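You operate a simulated robot arm through the tools that you are given. There is no shell and no other tool. Be economical: measure what you need, move in short steps, check, and stop when the job is done.

The job below is to be done with a simulated two-armed robot. You get a single attempt, and the scene is never put back.

TASK
Pick up the wide grey roll with one hand, pass it to the other hand and put it on the top of the laying table beside the winder.

The check looks at the end state, three seconds after you hand in, the way a careful person would. Anything else that was tipped, shoved, dropped, spilled or broken makes it a failure.

THE ROBOT
Two 7-joint arms with two-finger parallel grippers on one trunk, on a base that drives. Base frame: it is fixed to the floor where the robot stands at the start and does not move with it; the origin is under the middle of the robot, x ahead of it, y to its left, z up; the surface under the hand at the start is at about z = 102. Units: cm, degrees, N and s.
The left shoulder is at the start at [2, 13.8, 128.2], the right one opposite. With the tool pointing down near the work surface each hand reaches from about 16 to 50 cm from the robot's upright axis, wherever it stands, measured 20 degrees to its own side. Places, roughly: top of the laying table beside the winder (24x34 c [-112, 166, 86]. Payload 1.57 kg a hand.
The TCP of each hand is the grasp point between the finger pads, 3 cm short of the fingertips. In the tool frame z runs along the fingers and y along their closing line. Largest opening 8 cm; finger width 1.7, thickness 1.2; the body of the gripper, 4 by 8.2 cm, starts 8 cm behind the TCP.
Orientation is told as [roll, pitch, yaw] about the base's x, y, z axes, in that order, counted from this pose: with the fingers straight down and closing along the base's y, the tool's x points along the base's -x, its y along +y and its z along -z.

THE INTERFACE
- The arms move only by the tool apply_moves. It takes "left_motion", "right_motion" or both (then of equal length, played together; a hand with none holds still); each is a list that holds one entry, the list of rows, each a list of 7 numbers: the turn, a rotation vector about the tool's x, y, z in degrees, then the shift along the tool's x, y, z in cm, then the finger opening in cm, from 0 to 8. In form: [[[ax, ay, az, dx, dy, dz, claw], ...]]. A call has 1 to 20 rows; each row is the pose to reach, as a shift and turn from the pose commanded when the call began, along the tool's axes at that moment. Each row takes 0.2 s and may step no farther than 5 cm and 8.6 degrees from the row before; otherwise, or with a gripper value out of range, the whole call is refused. A pose out of reach is approached as far as the arm can. The call stops where the force on the tool passes 40 N (or 10 N more than at its start, if that is more) or the arm is blocked; 0.2 s more then pass. Each finger travels about 4.5 cm/s and halts on what it meets, pressing with about 42 N; the grip force reading is that of the motor and also rises with nothing between the fingers. The clock runs only during rows and for 0.2 s after the last one: add rows that repeat a pose to give the fingers time. It gives the time, the measured TCP pose, the force on the tool (base axes), the opening and the grip force at its end, in the units of the frame above (readings bear some noise), with the torque about the TCP (base axes, N m) and any sound that the robot's microphone picked up, and new pictures: "views" is both (left out), scene, wrist or none (wrist: the cameras of the hands that moved).
- Cameras (640 x 400 px; columns grow to the right, rows downward): "scene" is now at [19.2, -2.62, 120.64]; the picture's right is [-0.28, -0.96, 0.00], its down [-0.15, 0.04, -0.99] and it looks along [0.95, -0.28, -0.16] (base axes); focal length 214 px, centre (320, 200). "left" rides on the left gripper at [7.2, 0.7, -12.2] in its tool frame; the picture's right is [-0.09, 1.00, 0.00], its down [-0.84, -0.08, -0.54] and it looks along [-0.54, -0.05, 0.84] (tool axes); focal length 238 px, centre (320, 200). "right" rides on the right gripper at [7.2, -0.7, -12.2] in its tool frame; the picture's right is [0.09, 1.00, 0.00], its down [-0.84, 0.08, -0.54] and it looks along [-0.54, 0.05, 0.84] (tool axes); focal length 238 px, centre (320, 200). There is no depth. A picture from a camera that has moved, and an enlarged one, comes with that camera's place and axes in the base frame and with its lens.
- slide_trunk(by): slides the trunk up (or, below 0, down) by that many cm; the arms and the scene camera ride with it, the base frame stays. It gives what a move gives, with no picture.
- roll_base(legs): drives the robot by 1 to 6 legs, each [ahead, left, turn to the left] in cm, cm and degrees, along the robot's own axes; the way and the turn of a leg run together, so that a leg with both is an arc; at most 150 cm and 180 degrees a leg. The arms and the cameras ride along, it lands a little off, and it stops where it bumps. It gives what a move gives, and a new picture of the scene camera.
- aim_head(pan, tilt): turns the head with the scene camera to pan (to the left, within 60 degrees either way) and tilt (down, from -29 to 69), counted from straight ahead of the robot. It gives what a move gives, and a new picture of the scene camera.
- zoom(camera, box): a new picture of the part [left, top, right, bottom] of that camera's present view, enlarged. It takes no simulated time.
- close_job(): hands the job in; it is judged then, once.

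Go step by step. Nothing tells you exact positions but the pictures and the camera data: compare them with the known pose of the tool, close in by small moves and look again before you grip or let go. The budget is 120 turns and 260 pictures, counting those below and the enlarged ones. Unless the task says otherwise, let go and move clear before handing in.

The tools are called after "Request:" as name(argument=value, ...) on one line, values as JSON. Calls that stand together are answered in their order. apply_moves: Moves the arms, as the interface text tells. Its arguments: {"type":"object","properties":{"left_motion":{"type":"array","items":{"type":"array","items":{"type":"array","items":{"type":"number"}}}},"right_motion":{"type":"array","items":{"type":"array","items":{"type":"array","items":{"type":"number"}}}},"views":{"type":"string","enum":["both","scene","wrist","none"]}},"required":[]} The other tools are called the same way: slide_trunk (by) slides the trunk up or down; roll_base (legs) drives the base; aim_head (pan, tilt) turns the head that bears the scene camera; zoom (camera, box) takes an enlarged picture of a part of a camera's view; close_job () hands the job in.

At the start:

```text
clock: 0.0
left_ee_pos: [36.07, 10.11, 113.45]
left_tcp_rot: [-0.1, 28.8, 0.3]
left_wrist_force: [0.2, -0.6, -0.4]
left_wrist_torque: [0.04, 0.0, -0.03]
left_width: 7.98
left_grip_force: 0.1
right_ee_pos: [35.22, -27.42, 110.79]
right_tcp_rot: [0.1, 33.3, -0.5]
right_wrist_force: [0.2, -0.8, 1.8]
right_wrist_torque: [0.14, -0.16, -0.06]
right_width: 8.0
right_grip_force: 0.1
trunk travel left (down, up): [-65.7, 58.3]
robot x, y, heading: [-0.29, 0.52, -0.1]
head pan, tilt: [-16.2, 9.2]
```

scene: 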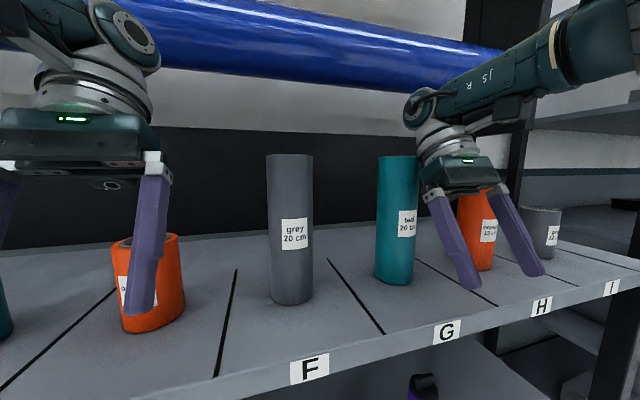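
right: 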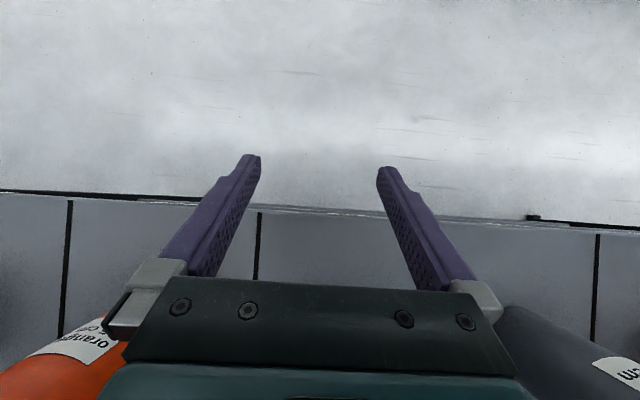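
left: 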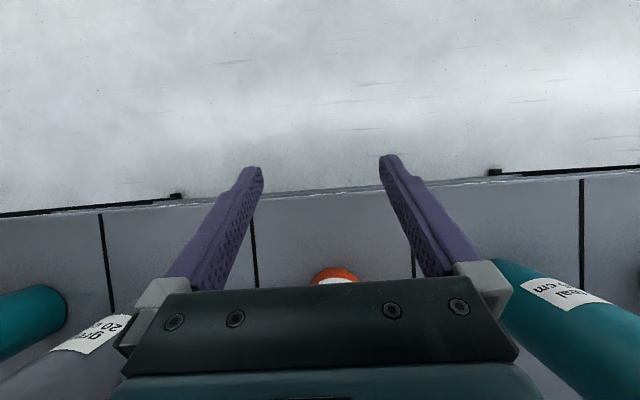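

I see a shelf with rolls labelled by colour and width. Several are grey, so I'll look closely at the labels and look around.

Request:
zoom(camera="scene", box=[380, 140, 640, 302])

Request:
aim_head(pan=30, tilt=15)

Request:
aim_head(pan=-60, tilt=15)

```text
2.46 times, centred on (510, 221) of scene
camera zoom: at [19.2, -2.62, 120.64], right [-0.28, -0.96, 0.0], down [-0.15, 0.04, -0.99], along [0.95, -0.28, -0.16], focal length 528 px, centre (-148, 148)
```

zoom: 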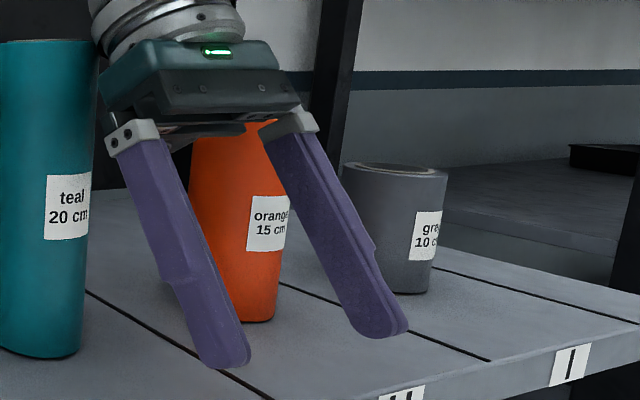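

```text
clock: 1.1
left_ee_pos: [36.08, 10.12, 113.27]
left_tcp_rot: [-0.1, 28.9, 0.4]
left_wrist_force: [-0.9, -0.9, 0.3]
left_wrist_torque: [-0.01, 0.03, 0.02]
left_width: 8.01
left_grip_force: 0.1
right_ee_pos: [35.12, -27.52, 110.81]
right_tcp_rot: [0.1, 33.4, -0.5]
right_wrist_force: [1.0, -1.3, 0.0]
right_wrist_torque: [0.04, -0.05, -0.01]
right_width: 7.98
right_grip_force: 0.1
trunk travel left (down, up): [-65.7, 58.3]
robot x, y, heading: [0.39, 0.31, -0.0]
head pan, tilt: [30.0, 15.0]
camera scene: at [18.37, 4.64, 119.69], right [0.5, -0.87, 0.0], down [-0.22, -0.13, -0.97], along [0.84, 0.48, -0.26], focal length 214 px, centre (320, 200)
```

scene: 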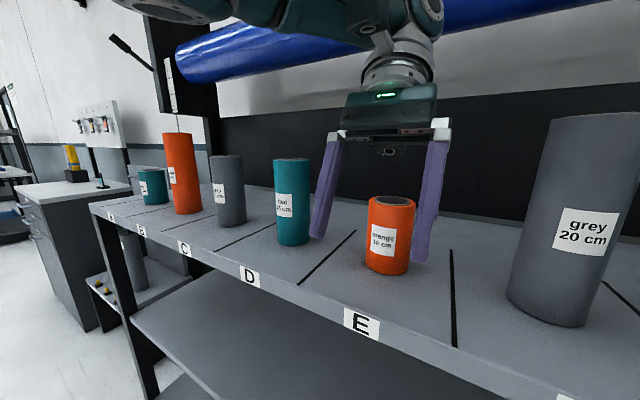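

```text
clock: 2.8
left_ee_pos: [36.07, 10.04, 113.31]
left_tcp_rot: [-0.1, 28.8, 0.3]
left_wrist_force: [0.3, 0.1, -0.2]
left_wrist_torque: [0.02, 0.01, 0.01]
left_width: 8.0
left_grip_force: 0.0
right_ee_pos: [34.97, -27.47, 110.75]
right_tcp_rot: [0.1, 33.4, -0.5]
right_wrist_force: [-0.2, -0.3, 0.3]
right_wrist_torque: [0.04, -0.09, -0.02]
right_width: 7.99
right_grip_force: 0.1
trunk travel left (down, up): [-65.7, 58.3]
robot x, y, heading: [0.13, 0.07, 0.0]
head pan, tilt: [-60.0, 15.0]
camera scene: at [14.96, -8.11, 119.7], right [-0.87, -0.5, 0.0], down [-0.13, 0.22, -0.97], along [0.48, -0.84, -0.26], focal length 214 px, centre (320, 200)
```

scene: 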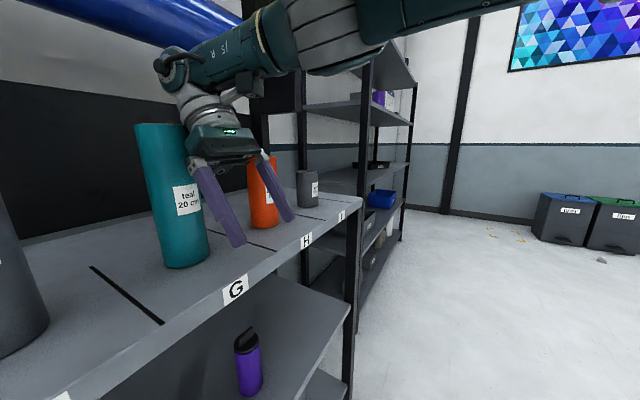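

Grey rolls are at C, F and I, and perhaps one stands below on the left. I'll read the C label and the lower one before choosing.

Request:
aim_head(pan=45, tilt=20)

Request:
zoom(camera="scene", box=[160, 120, 400, 270])

Request:
zoom(camera="scene", box=[40, 60, 280, 210])

```text
clock: 4.6
left_ee_pos: [36.25, 10.06, 113.36]
left_tcp_rot: [-0.1, 28.9, 0.4]
left_wrist_force: [-0.2, -0.2, 0.5]
left_wrist_torque: [-0.01, -0.01, 0.01]
left_width: 8.0
left_grip_force: 0.0
right_ee_pos: [35.08, -27.46, 110.83]
right_tcp_rot: [0.1, 33.3, -0.5]
right_wrist_force: [-0.7, 0.3, 0.6]
right_wrist_torque: [0.06, -0.12, -0.01]
right_width: 8.02
right_grip_force: 0.0
trunk travel left (down, up): [-65.7, 58.3]
robot x, y, heading: [-0.23, -0.14, -0.0]
head pan, tilt: [45.0, 20.0]
camera scene: at [16.87, 6.55, 118.88], right [0.71, -0.71, 0.0], down [-0.24, -0.24, -0.94], along [0.66, 0.66, -0.34], focal length 214 px, centre (320, 200)
```

scene: 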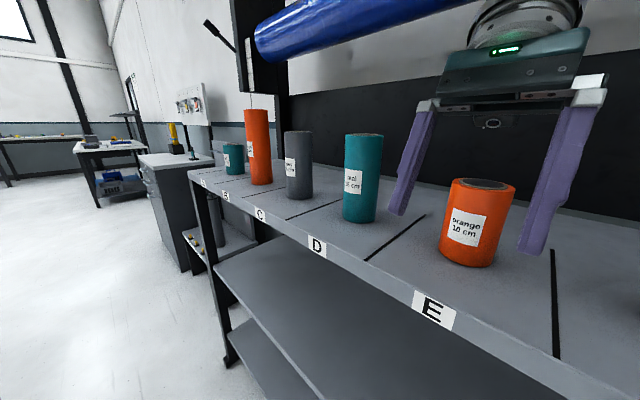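

```text
2.67 times, centred on (280, 195) of scene
camera zoom: at [16.87, 6.55, 118.88], right [0.71, -0.71, 0.0], down [-0.24, -0.24, -0.94], along [0.66, 0.66, -0.34], focal length 572 px, centre (427, 213)
```

zoom: 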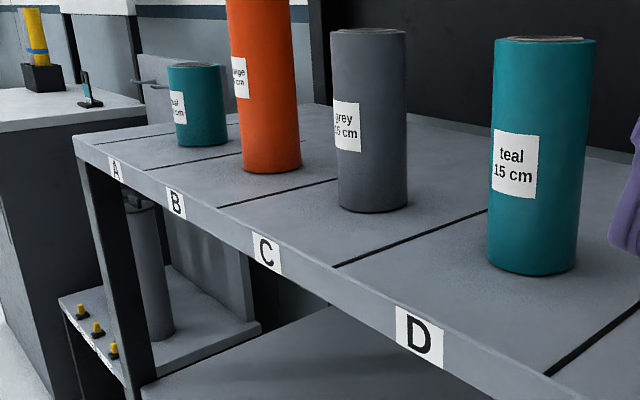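

```text
2.67 times, centred on (160, 135) of scene
camera zoom: at [16.87, 6.55, 118.88], right [0.71, -0.71, 0.0], down [-0.24, -0.24, -0.94], along [0.66, 0.66, -0.34], focal length 572 px, centre (747, 373)
```

zoom: 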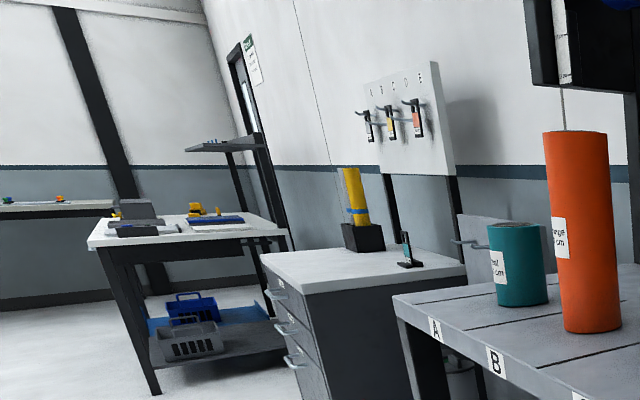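

The widest grey roll is "grey 20 cm" at F, standing at about [49, -7] and 6.4 cm thick. First I'll raise the trunk so the hands clear the roll tops, then look down at the roll.

Request:
slide_trunk(by=20)

Request:
aim_head(pan=-5, tilt=40)

```text
clock: 6.8
left_ee_pos: [36.01, 10.02, 133.28]
left_tcp_rot: [0.0, 29.0, 0.3]
left_wrist_force: [0.2, 0.7, 0.3]
left_wrist_torque: [0.03, -0.02, -0.02]
left_width: 8.02
left_grip_force: 0.0
right_ee_pos: [35.12, -27.46, 130.83]
right_tcp_rot: [0.0, 33.4, -0.5]
right_wrist_force: [-0.6, -0.5, 0.4]
right_wrist_torque: [-0.02, 0.01, 0.01]
right_width: 8.0
right_grip_force: 0.1
trunk travel left (down, up): [-85.7, 38.3]
robot x, y, heading: [-0.28, 0.09, -0.3]
head pan, tilt: [45.0, 20.0]
```

```text
clock: 8.0
left_ee_pos: [36.09, 10.05, 133.32]
left_tcp_rot: [-0.1, 29.0, 0.3]
left_wrist_force: [0.1, 0.0, -0.5]
left_wrist_torque: [0.03, -0.03, 0.01]
left_width: 7.99
left_grip_force: 0.0
right_ee_pos: [35.14, -27.39, 130.76]
right_tcp_rot: [0.1, 33.4, -0.5]
right_wrist_force: [-0.2, 0.0, -0.4]
right_wrist_torque: [0.0, 0.01, 0.0]
right_width: 8.0
right_grip_force: 0.0
trunk travel left (down, up): [-85.7, 38.3]
robot x, y, heading: [-0.35, 0.0, -0.1]
head pan, tilt: [-5.0, 40.0]
camera scene: at [18.76, -0.75, 135.74], right [-0.09, -1.0, 0.0], down [-0.64, 0.06, -0.77], along [0.76, -0.07, -0.64], focal length 214 px, centre (320, 200)
```

scene: 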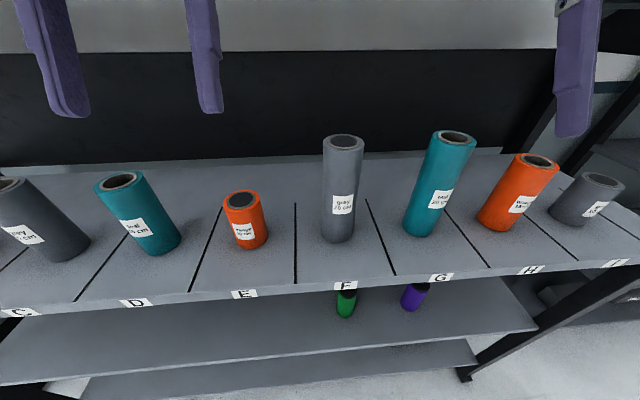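

The roll's top centre is near [48.4, -6.9, 122]. I'll turn the right hand to point straight down and rise a little.

Request:
apply_moves(right_motion=[[[0, -7, 0, 0.4, 0, -0.6, 8], [0, -14, 0, 0.8, 0, -1.2, 8], [0, -21, 0, 1.2, 0, -1.8, 8], [0, -28, 0, 1.6, 0, -2.4, 8], [0, -33.4, 0, 1.6, 0, -2.5, 8]]], views="none")

```text
clock: 9.2
left_ee_pos: [35.96, 10.04, 133.32]
left_tcp_rot: [0.0, 28.9, 0.3]
left_wrist_force: [-0.2, -1.2, 0.4]
left_wrist_torque: [-0.01, 0.01, -0.01]
left_width: 8.0
left_grip_force: 0.1
right_ee_pos: [34.74, -27.28, 132.8]
right_tcp_rot: [-0.6, 1.8, -0.1]
right_wrist_force: [0.2, -0.2, -0.3]
right_wrist_torque: [-0.01, -0.01, 0.0]
right_width: 8.02
right_grip_force: 0.2
trunk travel left (down, up): [-85.7, 38.3]
robot x, y, heading: [-0.09, 0.08, -0.0]
head pan, tilt: [-5.0, 40.0]
```

The hand points down. Next I move it over the roll at safe height, a little short in x, and look.

Request:
apply_moves(right_motion=[[[0, 0, 0, -2, 4, 0, 8], [0, 0, 0, -4, 8, 0, 8], [0, 0, 0, -6, 12, 0, 8], [0, 0, 0, -8, 16, 0, 8], [0, 0, 0, -11, 19, 0, 8], [0, -1, 0, -13.7, 20.4, 0, 8], [0, -1, 0, -13.7, 20.4, 0, 8]]])

```text
clock: 10.8
left_ee_pos: [36.18, 10.06, 133.35]
left_tcp_rot: [-0.1, 28.9, 0.3]
left_wrist_force: [0.1, 0.0, 0.8]
left_wrist_torque: [-0.01, -0.04, 0.01]
left_width: 8.02
left_grip_force: 0.0
right_ee_pos: [46.92, -8.6, 133.46]
right_tcp_rot: [-0.1, -1.2, -0.5]
right_wrist_force: [0.3, -0.2, 0.9]
right_wrist_torque: [-0.03, -0.02, 0.01]
right_width: 7.99
right_grip_force: 0.1
right hand out of reach, approached as far as the arm can: row 6, 7
trunk travel left (down, up): [-85.7, 38.3]
robot x, y, heading: [0.3, -0.21, 0.1]
head pan, tilt: [-5.0, 40.0]
camera scene: at [18.75, -0.76, 135.74], right [-0.09, -1.0, 0.0], down [-0.64, 0.06, -0.77], along [0.76, -0.07, -0.64], focal length 214 px, centre (320, 200)
camera right: at [39.36, -9.1, 145.65], right [-0.08, 1.0, 0.0], down [0.83, 0.07, 0.56], along [0.56, 0.05, -0.83], focal length 238 px, centre (320, 200)
```

scene: 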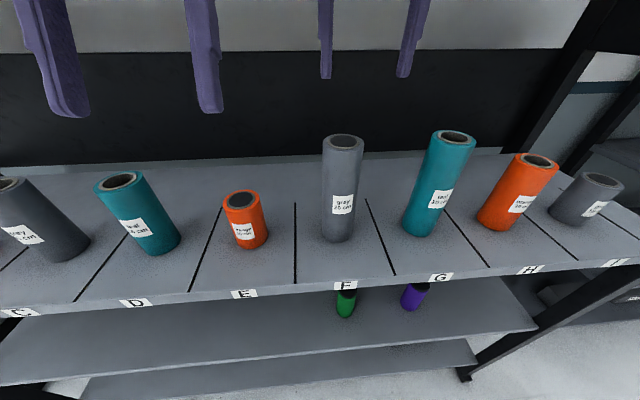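
right: 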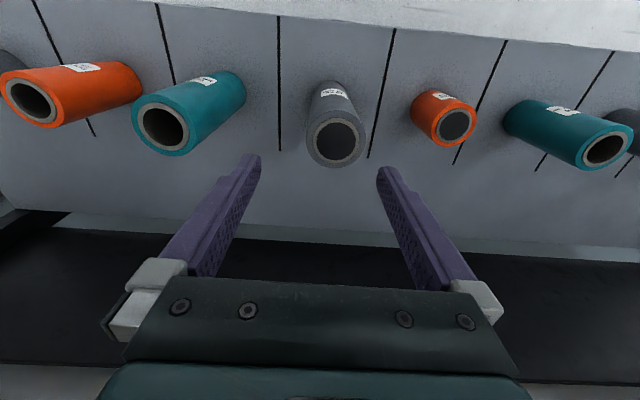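

The roll's top centre by the wrist camera is at about [47.9, -6.8]. The arm was out of reach this high, so I'll raise the trunk and reach lower relative to the shoulder.

Request:
slide_trunk(by=12)

Request:
apply_moves(right_motion=[[[0, 0, 0, 0, 0, 4, 8], [0, 0, 0, 0, 0, 8, 8], [0, 0, 0, 0, 1, 12, 8], [0, 1, 0, -1, 1.8, 15, 8], [0, 1, 0, -1, 1.8, 15, 8], [0, 1, 0, -1, 1.8, 15, 8]]])

```text
clock: 12.3
left_ee_pos: [36.06, 10.09, 145.31]
left_tcp_rot: [0.0, 28.9, 0.3]
left_wrist_force: [-0.9, 0.5, -0.6]
left_wrist_torque: [0.0, 0.0, 0.02]
left_width: 7.99
left_grip_force: 0.0
right_ee_pos: [46.95, -8.42, 145.34]
right_tcp_rot: [0.1, -1.1, -0.6]
right_wrist_force: [-0.1, -0.7, -0.6]
right_wrist_torque: [-0.01, -0.01, 0.02]
right_width: 8.02
right_grip_force: 0.0
trunk travel left (down, up): [-97.7, 26.3]
robot x, y, heading: [0.25, 0.08, -0.3]
head pan, tilt: [-5.0, 40.0]
```

```text
clock: 13.7
left_ee_pos: [36.06, 10.03, 145.21]
left_tcp_rot: [-0.1, 29.0, 0.3]
left_wrist_force: [-0.1, 0.2, -0.3]
left_wrist_torque: [-0.04, 0.03, 0.01]
left_width: 8.02
left_grip_force: 0.2
right_ee_pos: [45.78, -7.61, 130.61]
right_tcp_rot: [0.2, -0.1, -0.6]
right_wrist_force: [-0.4, -0.5, 0.4]
right_wrist_torque: [-0.04, 0.0, 0.03]
right_width: 8.01
right_grip_force: 0.1
right hand out of reach, approached as far as the arm can: row 3, 4, 5, 6
trunk travel left (down, up): [-97.7, 26.3]
robot x, y, heading: [-0.32, -0.36, 0.1]
head pan, tilt: [-5.0, 40.0]
camera scene: at [18.75, -0.76, 147.74], right [-0.09, -1.0, 0.0], down [-0.64, 0.06, -0.77], along [0.76, -0.07, -0.64], focal length 214 px, centre (320, 200)
camera right: at [38.53, -8.28, 142.9], right [-0.08, 1.0, 0.0], down [0.84, 0.07, 0.54], along [0.54, 0.05, -0.84], focal length 238 px, centre (320, 200)
```

scene: 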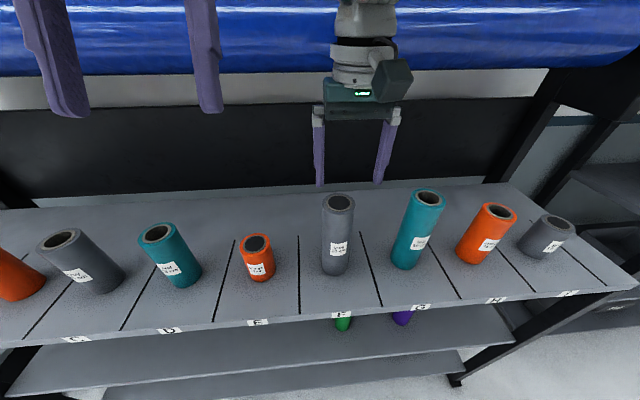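
right: 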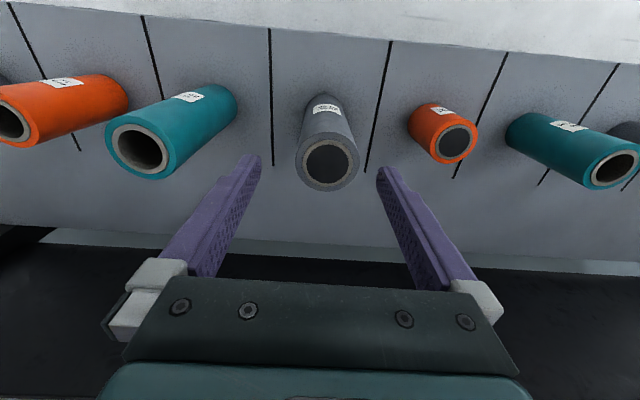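

The reach is short at this lateral angle. I'll look down to check the base's clearance to the shelf before moving the base.

Request:
aim_head(pan=0, tilt=69)

```text
clock: 14.6
left_ee_pos: [36.18, 10.09, 145.42]
left_tcp_rot: [-0.1, 28.9, 0.3]
left_wrist_force: [-0.2, 0.2, 0.2]
left_wrist_torque: [0.0, 0.0, 0.03]
left_width: 8.0
left_grip_force: 0.1
right_ee_pos: [45.93, -7.77, 130.52]
right_tcp_rot: [0.1, -0.1, -0.6]
right_wrist_force: [-0.3, -0.8, 0.2]
right_wrist_torque: [0.01, 0.0, -0.01]
right_width: 7.98
right_grip_force: 0.0
trunk travel left (down, up): [-97.7, 26.3]
robot x, y, heading: [-0.06, 0.15, -0.2]
head pan, tilt: [0.0, 68.8]
camera scene: at [15.88, -0.02, 144.13], right [0.0, -1.0, 0.0], down [-0.93, 0.0, -0.36], along [0.36, 0.0, -0.93], focal length 214 px, centre (320, 200)
```

scene: 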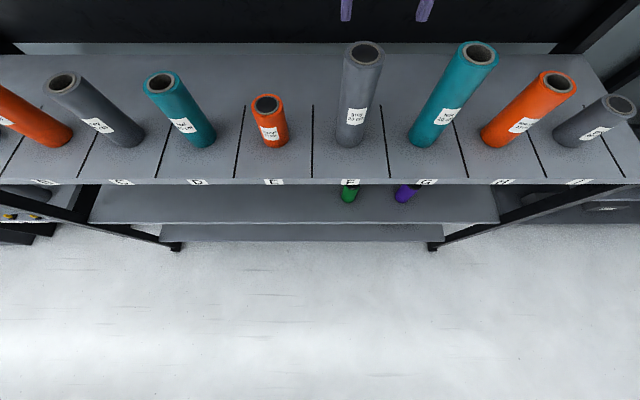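

The base is not visible, so I won't drive toward the shelf. I'll strafe 11 cm left, parallel to the shelf, which puts the roll on the right hand's own side.

Request:
roll_base(legs=[[0, 11, 0]])

```text
clock: 15.8
left_ee_pos: [36.1, 20.72, 145.36]
left_tcp_rot: [0.0, 28.8, 0.3]
left_wrist_force: [-0.1, -0.4, 0.0]
left_wrist_torque: [0.02, -0.01, -0.02]
left_width: 8.0
left_grip_force: 0.0
right_ee_pos: [45.9, 2.92, 130.56]
right_tcp_rot: [0.0, -0.1, -0.6]
right_wrist_force: [0.6, 0.2, -0.3]
right_wrist_torque: [0.01, 0.0, 0.0]
right_width: 7.99
right_grip_force: 0.0
trunk travel left (down, up): [-97.7, 26.3]
robot x, y, heading: [0.03, 10.98, 0.0]
head pan, tilt: [0.0, 68.8]
camera scene: at [15.87, 10.69, 144.13], right [0.0, -1.0, 0.0], down [-0.93, 0.0, -0.36], along [0.36, 0.0, -0.93], focal length 214 px, centre (320, 200)
```

scene: 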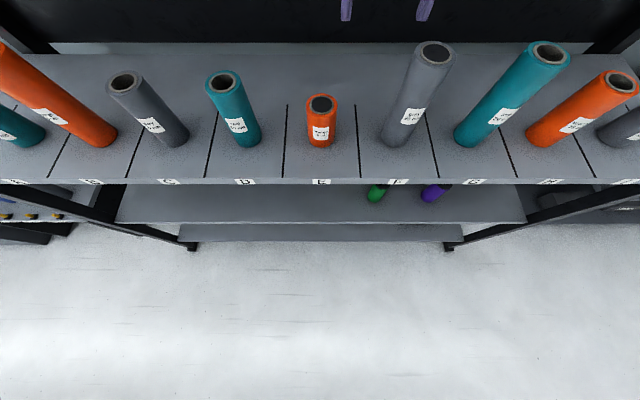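

Now I move the right hand over the roll again.

Request:
apply_moves(right_motion=[[[0, 0, 0, 0, -4, 0, 8], [0, 0, 0, -1, -8, 0, 8], [0, 0, 0.6, -2.1, -9.7, 0, 8], [0, 0, 0.6, -2.1, -9.7, 0, 8]]])

```text
clock: 16.8
left_ee_pos: [36.06, 20.86, 145.34]
left_tcp_rot: [-0.1, 29.1, 0.2]
left_wrist_force: [-1.0, -0.1, -0.4]
left_wrist_torque: [0.03, -0.01, 0.01]
left_width: 8.04
left_grip_force: 0.0
right_ee_pos: [47.41, -6.78, 130.62]
right_tcp_rot: [0.1, -0.2, -1.1]
right_wrist_force: [0.2, 1.1, 0.2]
right_wrist_torque: [-0.01, 0.01, -0.03]
right_width: 8.0
right_grip_force: 0.1
right hand out of reach, approached as far as the arm can: row 3, 4
trunk travel left (down, up): [-97.7, 26.3]
robot x, y, heading: [-0.49, 10.97, 0.1]
head pan, tilt: [0.0, 68.8]
camera scene: at [15.87, 10.7, 144.13], right [0.0, -1.0, 0.0], down [-0.93, 0.0, -0.36], along [0.36, 0.0, -0.93], focal length 214 px, centre (320, 200)
camera right: at [40.18, -7.36, 143.04], right [-0.07, 1.0, 0.0], down [0.84, 0.06, 0.54], along [0.54, 0.04, -0.84], focal length 238 px, centre (320, 200)
```

scene: 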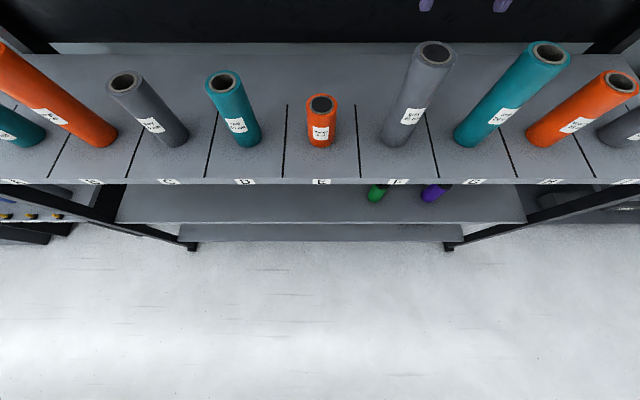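
right: 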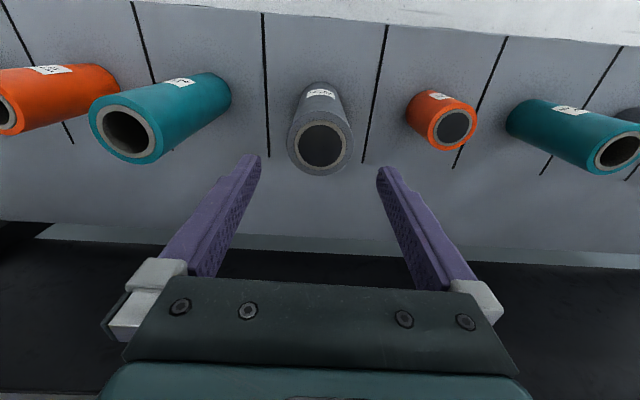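

The fingers are centred over the roll to within about 0.4 cm. I lower with the trunk until the tips just start to straddle, and check.

Request:
slide_trunk(by=-6.5)

Request:
zoom(camera="right", box=[160, 50, 480, 250])

```text
clock: 17.8
left_ee_pos: [36.0, 20.82, 138.74]
left_tcp_rot: [-0.1, 29.0, 0.3]
left_wrist_force: [0.3, -0.1, 0.8]
left_wrist_torque: [-0.01, -0.01, -0.04]
left_width: 8.0
left_grip_force: 0.0
right_ee_pos: [47.47, -6.83, 124.11]
right_tcp_rot: [0.2, -0.2, -1.2]
right_wrist_force: [0.1, 0.2, 0.8]
right_wrist_torque: [-0.03, 0.02, 0.0]
right_width: 7.99
right_grip_force: 0.1
trunk travel left (down, up): [-91.2, 32.8]
robot x, y, heading: [-0.16, 10.88, -0.1]
head pan, tilt: [0.0, 68.8]
```

```text
2.00 times, centred on (320, 150) of right
camera zoom: at [40.18, -7.34, 136.53], right [-0.07, 1.0, 0.0], down [0.84, 0.06, 0.54], along [0.54, 0.04, -0.84], focal length 477 px, centre (320, 300)
```

zoom: 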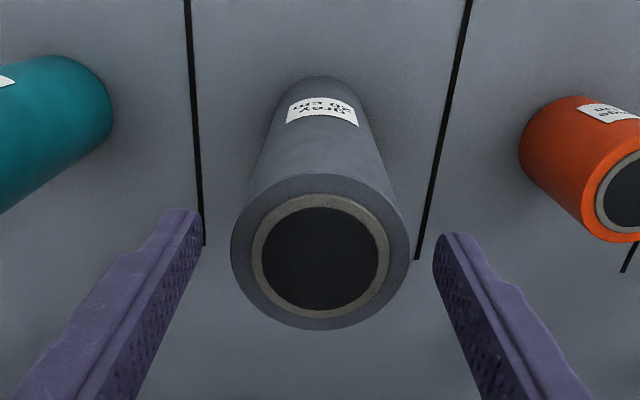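

Alignment is good and the tips sit on either side of the roll. I lower 5.3 cm more and close.

Request:
slide_trunk(by=-5.3)

Request:
apply_moves(right_motion=[[[0, 0, 0, 0, 0, 0, 6.8], [0, 0, 0, 0, 0, 0, 6.2], [0, 0, 0, 0, 0, 0, 5.5], [0, 0, 0, 0, 0, 0, 4.5], [0, 0, 0, 0, 0, 0, 4.5], [0, 0, 0, 0, 0, 0, 4.5]]])

```text
clock: 18.8
left_ee_pos: [36.17, 20.86, 133.47]
left_tcp_rot: [-0.2, 29.0, 0.3]
left_wrist_force: [0.3, -0.2, 0.2]
left_wrist_torque: [-0.02, 0.01, 0.02]
left_width: 8.02
left_grip_force: 0.1
right_ee_pos: [47.52, -6.77, 118.93]
right_tcp_rot: [0.0, -0.2, -1.3]
right_wrist_force: [-0.2, 1.0, -0.7]
right_wrist_torque: [0.02, 0.01, -0.03]
right_width: 8.0
right_grip_force: 0.0
trunk travel left (down, up): [-85.9, 38.1]
robot x, y, heading: [0.01, 11.03, -0.2]
head pan, tilt: [0.0, 68.8]
```

```text
clock: 20.1
left_ee_pos: [36.16, 20.79, 133.49]
left_tcp_rot: [-0.1, 29.0, 0.3]
left_wrist_force: [0.7, -0.4, 0.0]
left_wrist_torque: [0.02, 0.0, 0.01]
left_width: 8.0
left_grip_force: 0.0
right_ee_pos: [47.41, -6.88, 118.84]
right_tcp_rot: [0.1, -0.1, -1.1]
right_wrist_force: [-1.1, 0.6, 1.9]
right_wrist_torque: [0.06, 0.12, 0.01]
right_width: 6.15
right_grip_force: 42.2
trunk travel left (down, up): [-85.9, 38.1]
robot x, y, heading: [-0.22, 10.77, -0.4]
head pan, tilt: [0.0, 68.8]
camera scene: at [15.88, 10.71, 132.33], right [0.0, -1.0, 0.0], down [-0.93, 0.0, -0.36], along [0.36, 0.0, -0.93], focal length 214 px, centre (320, 200)
camera right: at [40.18, -7.32, 131.23], right [-0.07, 1.0, 0.0], down [0.84, 0.06, 0.54], along [0.54, 0.04, -0.84], focal length 238 px, centre (320, 200)
```

scene: 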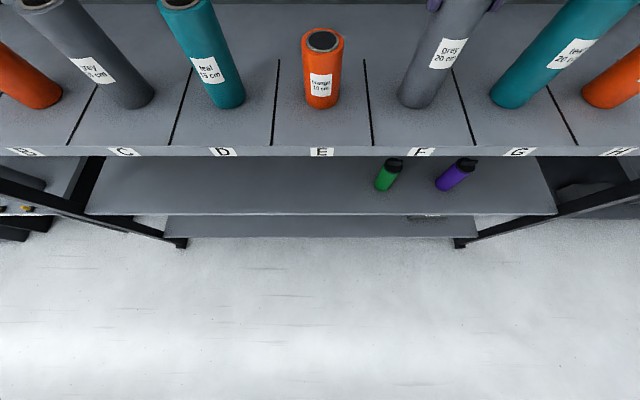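
right: 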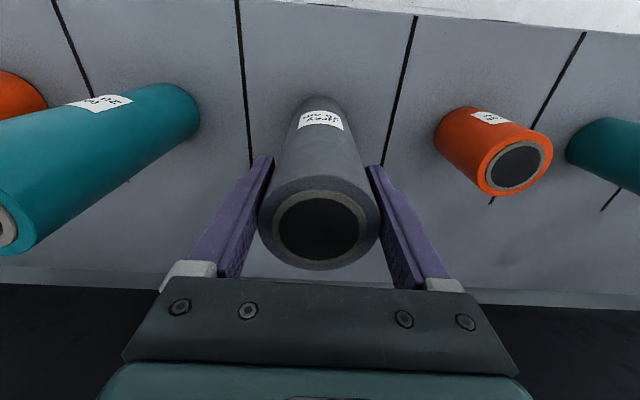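

The roll is gripped, 6.15 cm wide. I lift it with the trunk, check the load, then back away from the shelf.

Request:
slide_trunk(by=5)

Request:
roll_base(legs=[[-30, 0, 0]])

```text
clock: 21.1
left_ee_pos: [36.12, 20.86, 138.44]
left_tcp_rot: [0.0, 28.9, 0.2]
left_wrist_force: [-0.1, -0.9, 0.0]
left_wrist_torque: [-0.01, -0.02, -0.01]
left_width: 8.02
left_grip_force: 0.1
right_ee_pos: [47.49, -6.89, 123.9]
right_tcp_rot: [0.1, -0.1, -1.2]
right_wrist_force: [-0.9, 1.1, -3.2]
right_wrist_torque: [-0.01, 0.03, 0.0]
right_width: 6.11
right_grip_force: 42.4
trunk travel left (down, up): [-90.9, 33.1]
robot x, y, heading: [-0.29, 11.07, 0.1]
head pan, tilt: [0.0, 68.8]
```

```text
clock: 23.1
left_ee_pos: [5.83, 20.74, 138.69]
left_tcp_rot: [-0.1, 29.1, 0.1]
left_wrist_force: [0.9, -0.3, 0.1]
left_wrist_torque: [0.01, -0.02, 0.02]
left_width: 7.99
left_grip_force: 0.1
right_ee_pos: [17.2, -6.87, 123.9]
right_tcp_rot: [0.2, -0.1, -1.3]
right_wrist_force: [0.7, 0.0, -3.0]
right_wrist_torque: [-0.02, -0.01, 0.02]
right_width: 6.13
right_grip_force: 42.2
trunk travel left (down, up): [-90.9, 33.1]
robot x, y, heading: [-30.27, 10.51, -0.3]
head pan, tilt: [0.0, 68.8]
camera scene: at [-14.4, 10.69, 137.32], right [0.0, -1.0, 0.0], down [-0.93, 0.0, -0.36], along [0.36, 0.0, -0.93], focal length 214 px, centre (320, 200)
```

scene: 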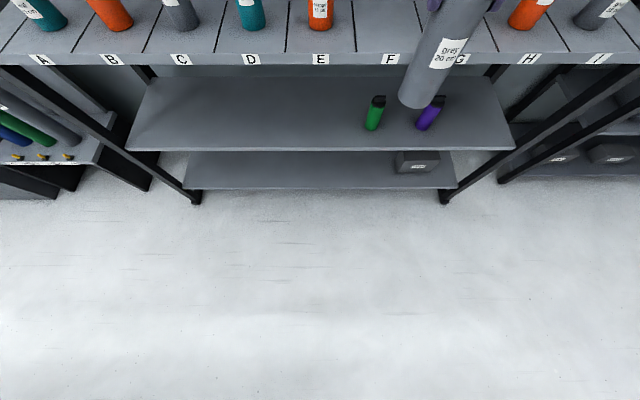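

The load is about 0.3 kg and the hold is firm. I turn left in place toward the laying table and look around.

Request:
aim_head(pan=60, tilt=20)

Request:
roll_base(legs=[[0, 0, 60]])

```text
clock: 24.4
left_ee_pos: [5.91, 20.66, 138.46]
left_tcp_rot: [-0.2, 29.1, 0.0]
left_wrist_force: [0.0, -0.8, -0.1]
left_wrist_torque: [0.0, 0.02, 0.0]
left_width: 7.98
left_grip_force: 0.0
right_ee_pos: [17.16, -7.01, 123.85]
right_tcp_rot: [0.0, -0.1, -1.3]
right_wrist_force: [0.7, 0.2, -3.0]
right_wrist_torque: [0.0, 0.03, -0.02]
right_width: 6.13
right_grip_force: 41.9
trunk travel left (down, up): [-90.9, 33.1]
robot x, y, heading: [-30.38, 10.56, -0.1]
head pan, tilt: [60.0, 20.0]
camera scene: at [-15.31, 18.75, 144.07], right [0.86, -0.5, 0.0], down [-0.17, -0.3, -0.94], along [0.47, 0.81, -0.34], focal length 214 px, centre (320, 200)
```

scene: 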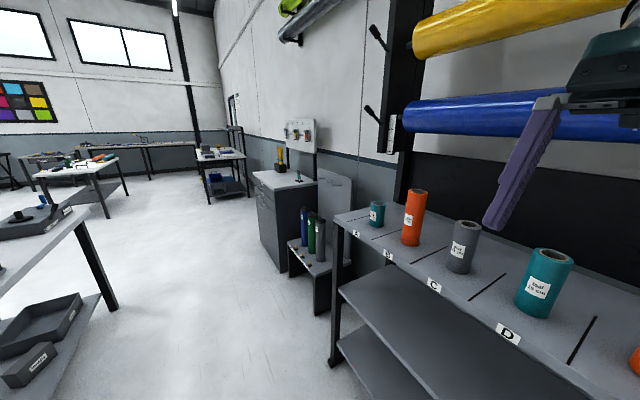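

```text
clock: 27.5
left_ee_pos: [-20.55, 46.87, 138.55]
left_tcp_rot: [0.1, 29.1, 59.8]
left_wrist_force: [-0.6, -0.1, 0.2]
left_wrist_torque: [-0.02, 0.03, -0.01]
left_width: 8.01
left_grip_force: 0.0
right_ee_pos: [9.01, 42.77, 123.81]
right_tcp_rot: [0.0, -0.1, 58.3]
right_wrist_force: [-0.6, 0.0, -3.7]
right_wrist_torque: [-0.02, -0.01, -0.02]
right_width: 6.16
right_grip_force: 41.9
trunk travel left (down, up): [-90.9, 33.1]
robot x, y, heading: [-30.02, 10.62, 59.4]
head pan, tilt: [60.0, 20.0]
camera scene: at [-29.51, 27.42, 144.08], right [0.87, 0.49, 0.0], down [0.17, -0.3, -0.94], along [-0.46, 0.82, -0.34], focal length 214 px, centre (320, 200)
```

scene: 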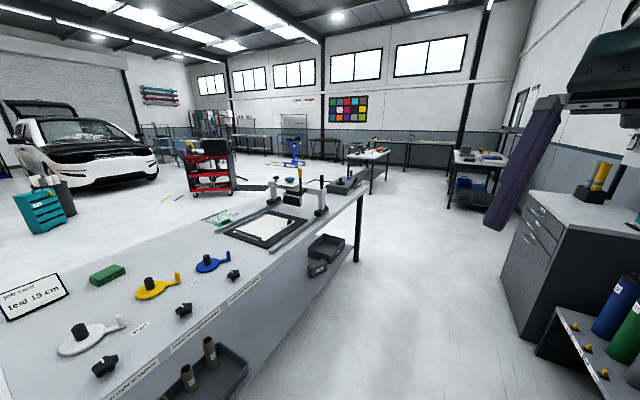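

The long bench carries a winder and a job card. The laying table point [-112, 166, 86] projects near pixel (315, 199), so I'll zoom there and on the card.

Request:
zoom(camera="scene", box=[200, 140, 400, 265])

Request:
zoom(camera="scene", box=[0, 220, 280, 395])

```text
3.20 times, centred on (300, 202) of scene
camera zoom: at [-29.51, 27.42, 144.08], right [0.87, 0.49, 0.0], down [0.17, -0.3, -0.94], along [-0.46, 0.82, -0.34], focal length 686 px, centre (384, 192)
```

zoom: 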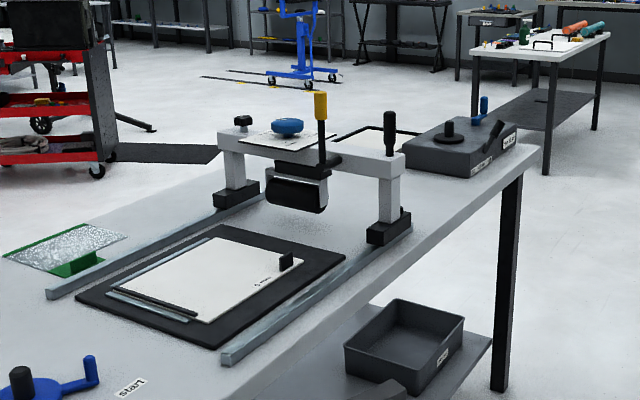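

```text
2.29 times, centred on (140, 308) of scene
camera zoom: at [-29.51, 27.42, 144.08], right [0.87, 0.49, 0.0], down [0.17, -0.3, -0.94], along [-0.46, 0.82, -0.34], focal length 490 px, centre (731, -46)
```

zoom: 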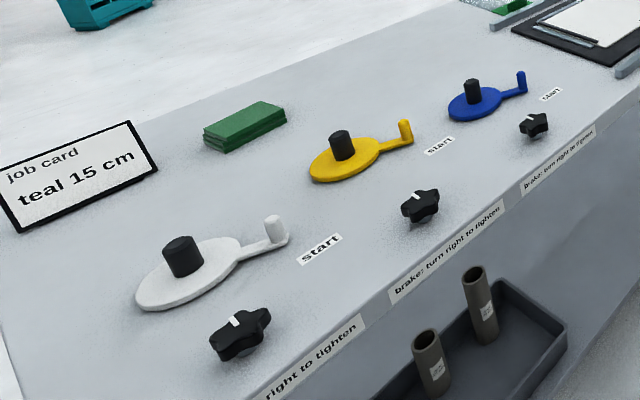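

The roll must go on the bench area around [-112, 166], which needs a close look later. First I'll do the handover here in the open aisle, starting by pitching the left hand so its fingers point forward and down.

Request:
apply_moves(left_motion=[[[0, -8, 0, 0, 1, 0, 8], [0, -16, 0, 0, 2, 0, 8], [0, -24, 0, 0, 3, 0, 8], [0, -32, 0, 0, 4, 0, 8], [0, -40, 0, 0, 5, 0, 8], [0, -48, 0, 0, 5, 0, 8], [0, -56, 0, 0, 5, 0, 8], [0, -64, 0, 0, 5, 0, 8], [0, -72, 0, 0, 5, 0, 8], [0, -79, 0, 0, 5, 0, 8], [0, -79, 0, 0, 5, 0, 8]]], views="none")

Request:
aim_head(pan=0, tilt=30)

```text
clock: 29.9
left_ee_pos: [-24.49, 49.88, 138.35]
left_tcp_rot: [-0.2, -50.0, 59.9]
left_wrist_force: [0.0, -0.2, -0.5]
left_wrist_torque: [0.0, 0.01, -0.03]
left_width: 8.01
left_grip_force: 0.1
left hand out of reach, approached as far as the arm can: row 10, 11
right_ee_pos: [8.88, 42.71, 123.88]
right_tcp_rot: [0.1, -0.2, 58.4]
right_wrist_force: [-0.9, 0.1, -2.8]
right_wrist_torque: [-0.01, 0.02, 0.01]
right_width: 6.14
right_grip_force: 42.2
trunk travel left (down, up): [-90.9, 33.1]
robot x, y, heading: [-30.26, 11.2, 59.6]
head pan, tilt: [60.0, 20.0]
```

```text
clock: 31.2
left_ee_pos: [-24.64, 49.9, 138.51]
left_tcp_rot: [0.1, -49.8, 59.8]
left_wrist_force: [0.0, 0.1, -0.2]
left_wrist_torque: [0.01, -0.03, -0.02]
left_width: 7.98
left_grip_force: 0.0
right_ee_pos: [8.92, 42.84, 123.89]
right_tcp_rot: [0.0, -0.1, 58.4]
right_wrist_force: [-1.0, 0.6, -2.7]
right_wrist_torque: [0.01, 0.0, 0.02]
right_width: 6.12
right_grip_force: 41.7
trunk travel left (down, up): [-90.9, 33.1]
robot x, y, heading: [-30.46, 10.48, 59.7]
head pan, tilt: [0.0, 30.0]
camera scene: at [-20.34, 27.12, 142.47], right [0.86, -0.51, 0.0], down [-0.25, -0.43, -0.87], along [0.44, 0.75, -0.5], focal length 214 px, centre (320, 200)
```

scene: 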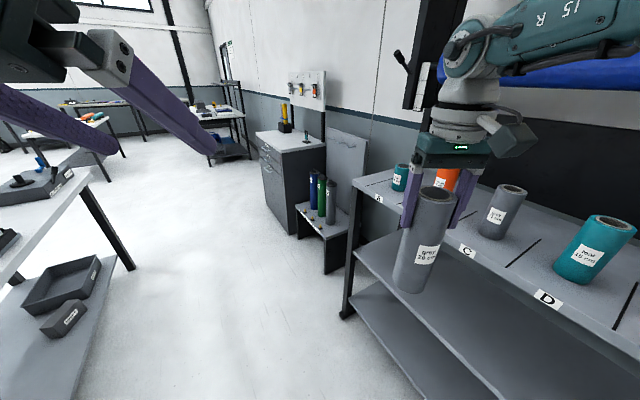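

The left hand now points forward-down. Next I bring the roll in front of the robot's middle with the right hand.

Request:
apply_moves(right_motion=[[[0, 0, 0, 0.9, 3.9, 0, 4.5], [0, 0, 0, 1.8, 7.8, 0, 4.5], [0, 0, 0, 2.7, 11.7, 0, 4.5], [0, 0, 0, 3.6, 15.6, 0, 4.5], [0, 0, 0, 3.6, 15.6, 0, 4.5]]], views="scene")

```text
clock: 32.4
left_ee_pos: [-24.63, 49.86, 138.5]
left_tcp_rot: [0.0, -49.8, 60.0]
left_wrist_force: [0.3, -0.2, 0.4]
left_wrist_torque: [0.01, 0.04, 0.01]
left_width: 8.01
left_grip_force: 0.0
right_ee_pos: [-6.45, 47.47, 123.76]
right_tcp_rot: [0.0, -0.1, 58.3]
right_wrist_force: [-0.3, -0.8, -3.8]
right_wrist_torque: [-0.02, 0.03, 0.03]
right_width: 6.12
right_grip_force: 41.9
right hand out of reach, approached as far as the arm can: row 4, 5
trunk travel left (down, up): [-90.9, 33.1]
robot x, y, heading: [-30.35, 11.06, 59.6]
head pan, tilt: [0.0, 30.0]
camera scene: at [-20.32, 27.12, 142.47], right [0.86, -0.51, 0.0], down [-0.25, -0.43, -0.87], along [0.44, 0.75, -0.5], focal length 214 px, centre (320, 200)
```

scene: 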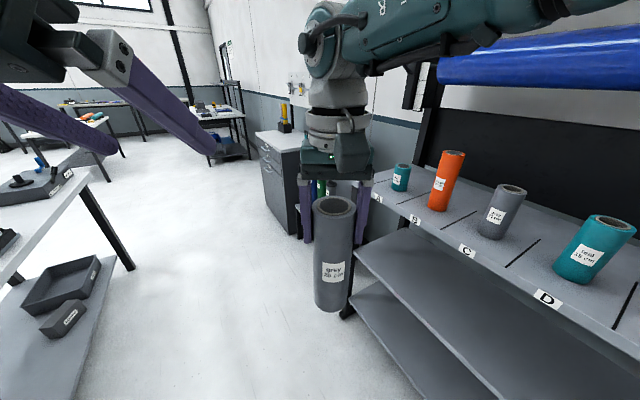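

The roll is steady at [-6.5, 47.4], bottom near z 107. I move the left hand to a pre-grasp 12 cm back, yawed 30° inward and aimed at the roll's lower part.

Request:
apply_moves(left_motion=[[[4.6, 0, 3.9, 2.6, -1.5, 1.9, 8], [9.2, 0, 7.7, 5.1, -4, 3.7, 8], [13.8, 0, 11.6, 7.7, -6.5, 5.6, 8], [18.4, 0, 15.4, 10.2, -9.3, 7.4, 8], [23, 0, 19.3, 12.8, -12.3, 9.3, 8], [23, 0, 19.3, 12.8, -12.3, 9.3, 8]]])

```text
clock: 33.8
left_ee_pos: [-14.34, 42.81, 122.57]
left_tcp_rot: [0.0, -50.0, 29.8]
left_wrist_force: [-0.1, -0.3, 0.0]
left_wrist_torque: [0.02, -0.02, 0.02]
left_width: 7.99
left_grip_force: 0.1
right_ee_pos: [-6.45, 47.51, 123.86]
right_tcp_rot: [0.1, -0.1, 58.4]
right_wrist_force: [-0.1, -0.6, -3.4]
right_wrist_torque: [0.01, 0.03, -0.02]
right_width: 6.15
right_grip_force: 42.3
trunk travel left (down, up): [-90.9, 33.1]
robot x, y, heading: [-29.97, 10.87, 59.4]
head pan, tilt: [0.0, 30.0]
camera scene: at [-20.33, 27.12, 142.47], right [0.86, -0.51, 0.0], down [-0.25, -0.43, -0.87], along [0.44, 0.75, -0.5], focal length 214 px, centre (320, 200)
camera left: at [-26.79, 36.41, 124.78], right [-0.44, 0.89, 0.07], down [0.14, -0.01, 0.99], along [0.88, 0.45, -0.13], focal length 238 px, centre (320, 200)
```

scene: 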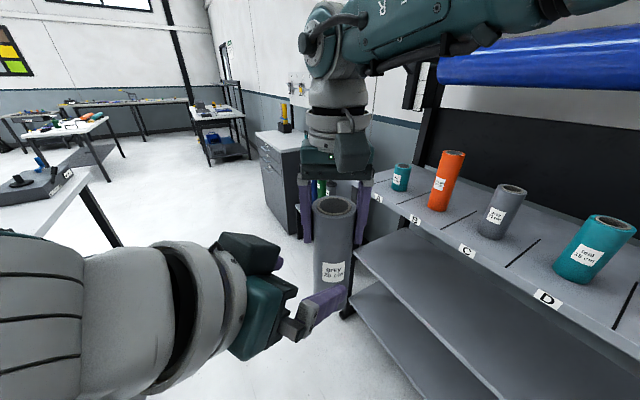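
left: 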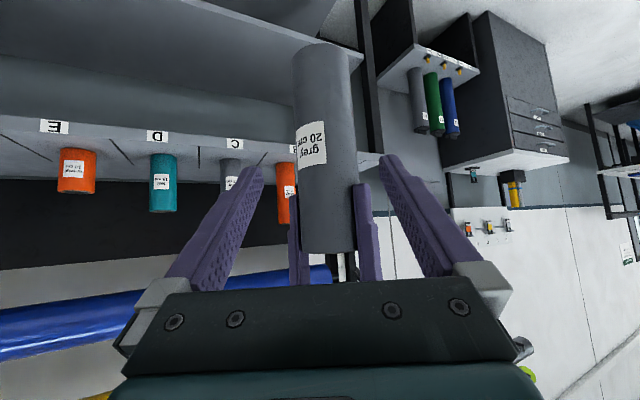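

The roll is centred between the left fingers. I advance along the fingers, first 8 cm, and look.

Request:
apply_moves(left_motion=[[[0, 0, 0, 0, 0, 2.5, 8], [0, 0, 0, 0, 0, 5, 8], [0, 0, 0, 0, 0, 7.5, 8], [0, 0, 0, 0, 0, 9, 8], [0, 0, 0, 0, 0, 9, 8]]])

```text
clock: 35.0
left_ee_pos: [-8.35, 46.15, 116.75]
left_tcp_rot: [-0.1, -50.0, 29.9]
left_wrist_force: [-0.5, -0.6, 0.7]
left_wrist_torque: [-0.01, -0.02, -0.01]
left_width: 7.99
left_grip_force: 0.0
right_ee_pos: [-6.46, 47.55, 123.93]
right_tcp_rot: [0.0, -0.1, 58.5]
right_wrist_force: [0.1, -1.2, -1.8]
right_wrist_torque: [-0.01, -0.04, -0.01]
right_width: 6.15
right_grip_force: 41.9
trunk travel left (down, up): [-90.9, 33.1]
robot x, y, heading: [-30.05, 10.94, 59.6]
head pan, tilt: [0.0, 30.0]
camera scene: at [-20.33, 27.12, 142.47], right [0.86, -0.51, 0.0], down [-0.25, -0.43, -0.87], along [0.44, 0.75, -0.5], focal length 214 px, centre (320, 200)
camera left: at [-20.72, 39.82, 119.09], right [-0.44, 0.89, 0.07], down [0.14, -0.01, 0.99], along [0.88, 0.45, -0.13], focal length 238 px, centre (320, 200)
```

scene: 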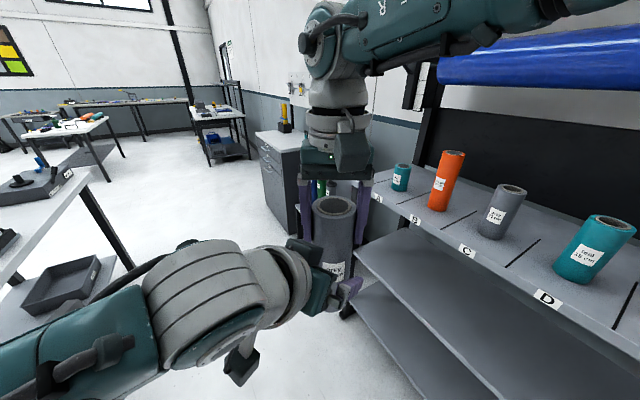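
left: 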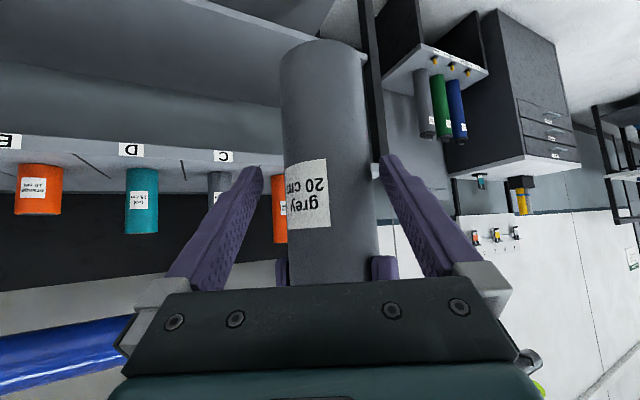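

The fingers straddle the roll, which sits slightly toward the +y finger. I correct by 0.35 cm, advance the last 3 cm and close.

Request:
apply_moves(left_motion=[[[0, 0, 0, 0, 0.35, 0.5, 8], [0, 0, 0, 0, 0.35, 2, 8], [0, 0, 0, 0, 0.35, 3, 8], [0, 0, 0, 0, 0.35, 3, 7], [0, 0, 0, 0, 0.35, 3, 6.5], [0, 0, 0, 0, 0.35, 3, 6], [0, 0, 0, 0, 0.35, 3, 5.2], [0, 0, 0, 0, 0.35, 3, 4.5], [0, 0, 0, 0, 0.35, 3, 4.5]]])

```text
clock: 37.0
left_ee_pos: [-6.48, 47.58, 114.92]
left_tcp_rot: [0.0, -49.9, 29.9]
left_wrist_force: [-1.0, 7.5, 0.7]
left_wrist_torque: [-0.09, 0.04, 0.03]
left_width: 6.14
left_grip_force: 40.2
right_ee_pos: [-6.36, 47.58, 123.92]
right_tcp_rot: [0.0, -0.1, 58.4]
right_wrist_force: [1.6, -7.0, -1.9]
right_wrist_torque: [-0.59, -0.15, -0.06]
right_width: 6.15
right_grip_force: 41.5
trunk travel left (down, up): [-90.9, 33.1]
robot x, y, heading: [-30.43, 10.7, 59.6]
head pan, tilt: [0.0, 30.0]
camera scene: at [-20.33, 27.12, 142.47], right [0.86, -0.51, 0.0], down [-0.25, -0.43, -0.87], along [0.44, 0.75, -0.5], focal length 214 px, centre (320, 200)
camera left: at [-19.01, 41.27, 117.18], right [-0.45, 0.89, 0.07], down [0.15, -0.01, 0.99], along [0.88, 0.45, -0.13], focal length 238 px, centre (320, 200)
```

scene: 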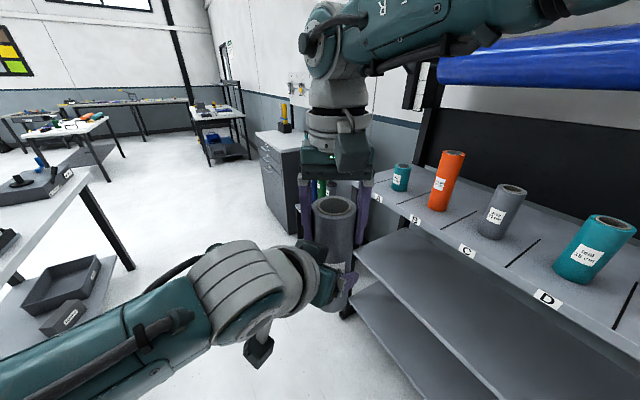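
left: 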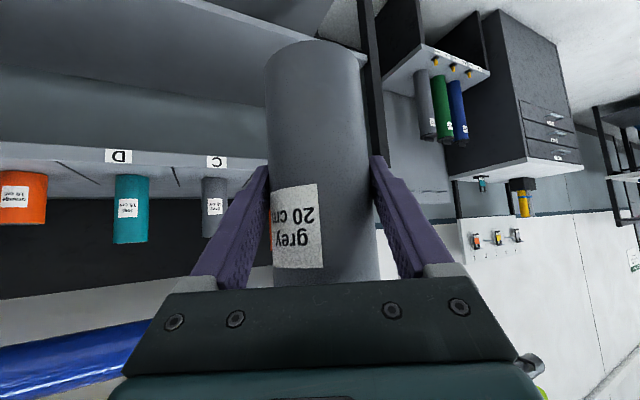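

Both hands hold the roll. I now open the right hand slowly and then raise it straight up.

Request:
apply_moves(right_motion=[[[0, 0, 0, 0, 0, 0, 6.3], [0, 0, 0, 0, 0, 0, 7], [0, 0, 0, 0, 0, 0, 8], [0, 0, 0, 0, 0, 0, 8], [0, 0, 0, 0, 0, 0, 8]]])

```text
clock: 38.2
left_ee_pos: [-6.52, 47.53, 115.01]
left_tcp_rot: [-0.2, -50.0, 30.0]
left_wrist_force: [0.0, 0.2, 0.3]
left_wrist_torque: [-0.03, 0.02, -0.02]
left_width: 6.1
left_grip_force: 41.4
right_ee_pos: [-6.57, 47.52, 123.99]
right_tcp_rot: [0.1, 0.0, 58.4]
right_wrist_force: [-0.5, 0.7, 0.0]
right_wrist_torque: [-0.01, -0.01, 0.01]
right_width: 8.03
right_grip_force: 0.0
trunk travel left (down, up): [-90.9, 33.1]
robot x, y, heading: [-30.27, 10.81, 59.7]
head pan, tilt: [0.0, 30.0]
camera scene: at [-20.33, 27.12, 142.47], right [0.86, -0.51, 0.0], down [-0.25, -0.43, -0.87], along [0.44, 0.75, -0.5], focal length 214 px, centre (320, 200)
camera right: at [-9.71, 41.08, 136.23], right [-0.9, 0.44, 0.0], down [0.37, 0.75, 0.54], along [0.24, 0.49, -0.84], focal length 238 px, centre (320, 200)
```

scene: 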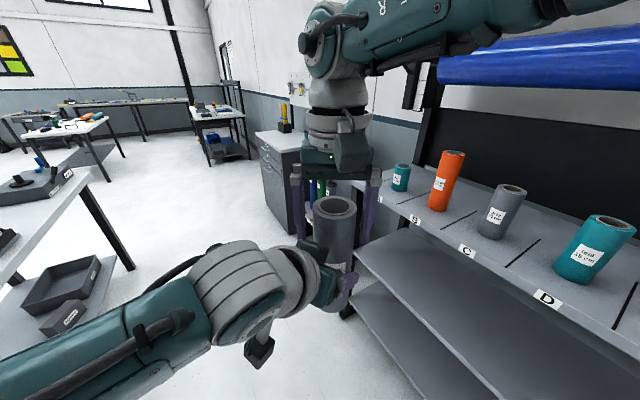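
right: 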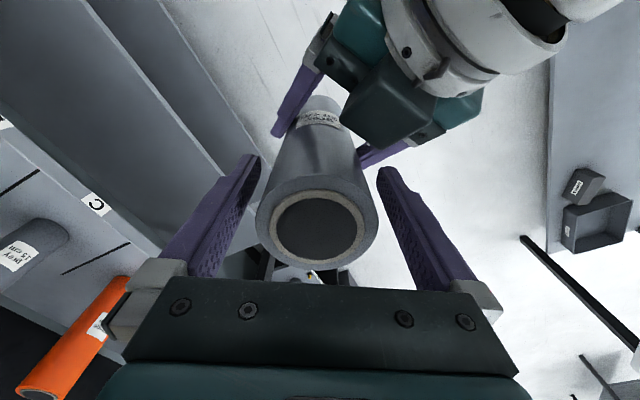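

The left hand alone carries the roll. I retract the right hand upward, then away to the right.

Request:
apply_moves(right_motion=[[[0, 0, 0, 0, 0, -4, 8], [0, 0, 0, 0, 0, -8, 8], [0, 0, 0, 0, -3, -9.5, 8], [0, 0, 0, 0, -8, -9.5, 8], [0, 0, 0, 2, -12, -9.5, 8], [0, 0, 0, 6, -15, -9.5, 8], [0, 0, 0, 10, -18, -9.5, 6], [0, 0, 0, 14, -20, -9.5, 5]]], views="scene")

```text
clock: 40.0
left_ee_pos: [-6.59, 47.55, 115.02]
left_tcp_rot: [-0.1, -49.9, 30.0]
left_wrist_force: [0.8, 0.1, 0.0]
left_wrist_torque: [-0.01, -0.01, 0.0]
left_width: 6.13
left_grip_force: 41.8
right_ee_pos: [3.42, 24.9, 133.28]
right_tcp_rot: [0.0, -0.2, 58.4]
right_wrist_force: [-0.2, -0.4, 0.8]
right_wrist_torque: [-0.01, 0.01, -0.02]
right_width: 4.99
right_grip_force: 0.0
trunk travel left (down, up): [-90.9, 33.1]
robot x, y, heading: [-30.11, 10.54, 59.7]
head pan, tilt: [0.0, 30.0]
camera scene: at [-20.33, 27.12, 142.47], right [0.86, -0.51, 0.0], down [-0.25, -0.43, -0.87], along [0.44, 0.75, -0.5], focal length 214 px, centre (320, 200)
```

scene: 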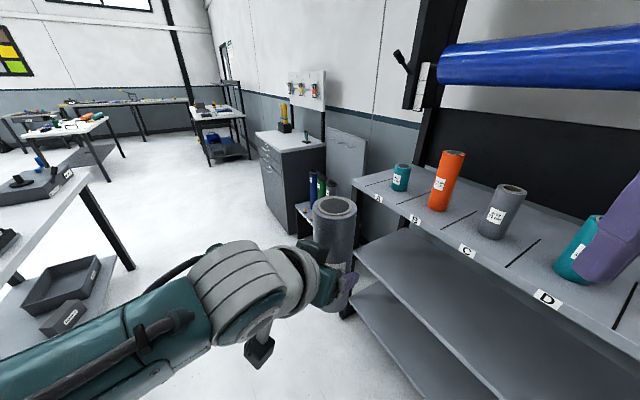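

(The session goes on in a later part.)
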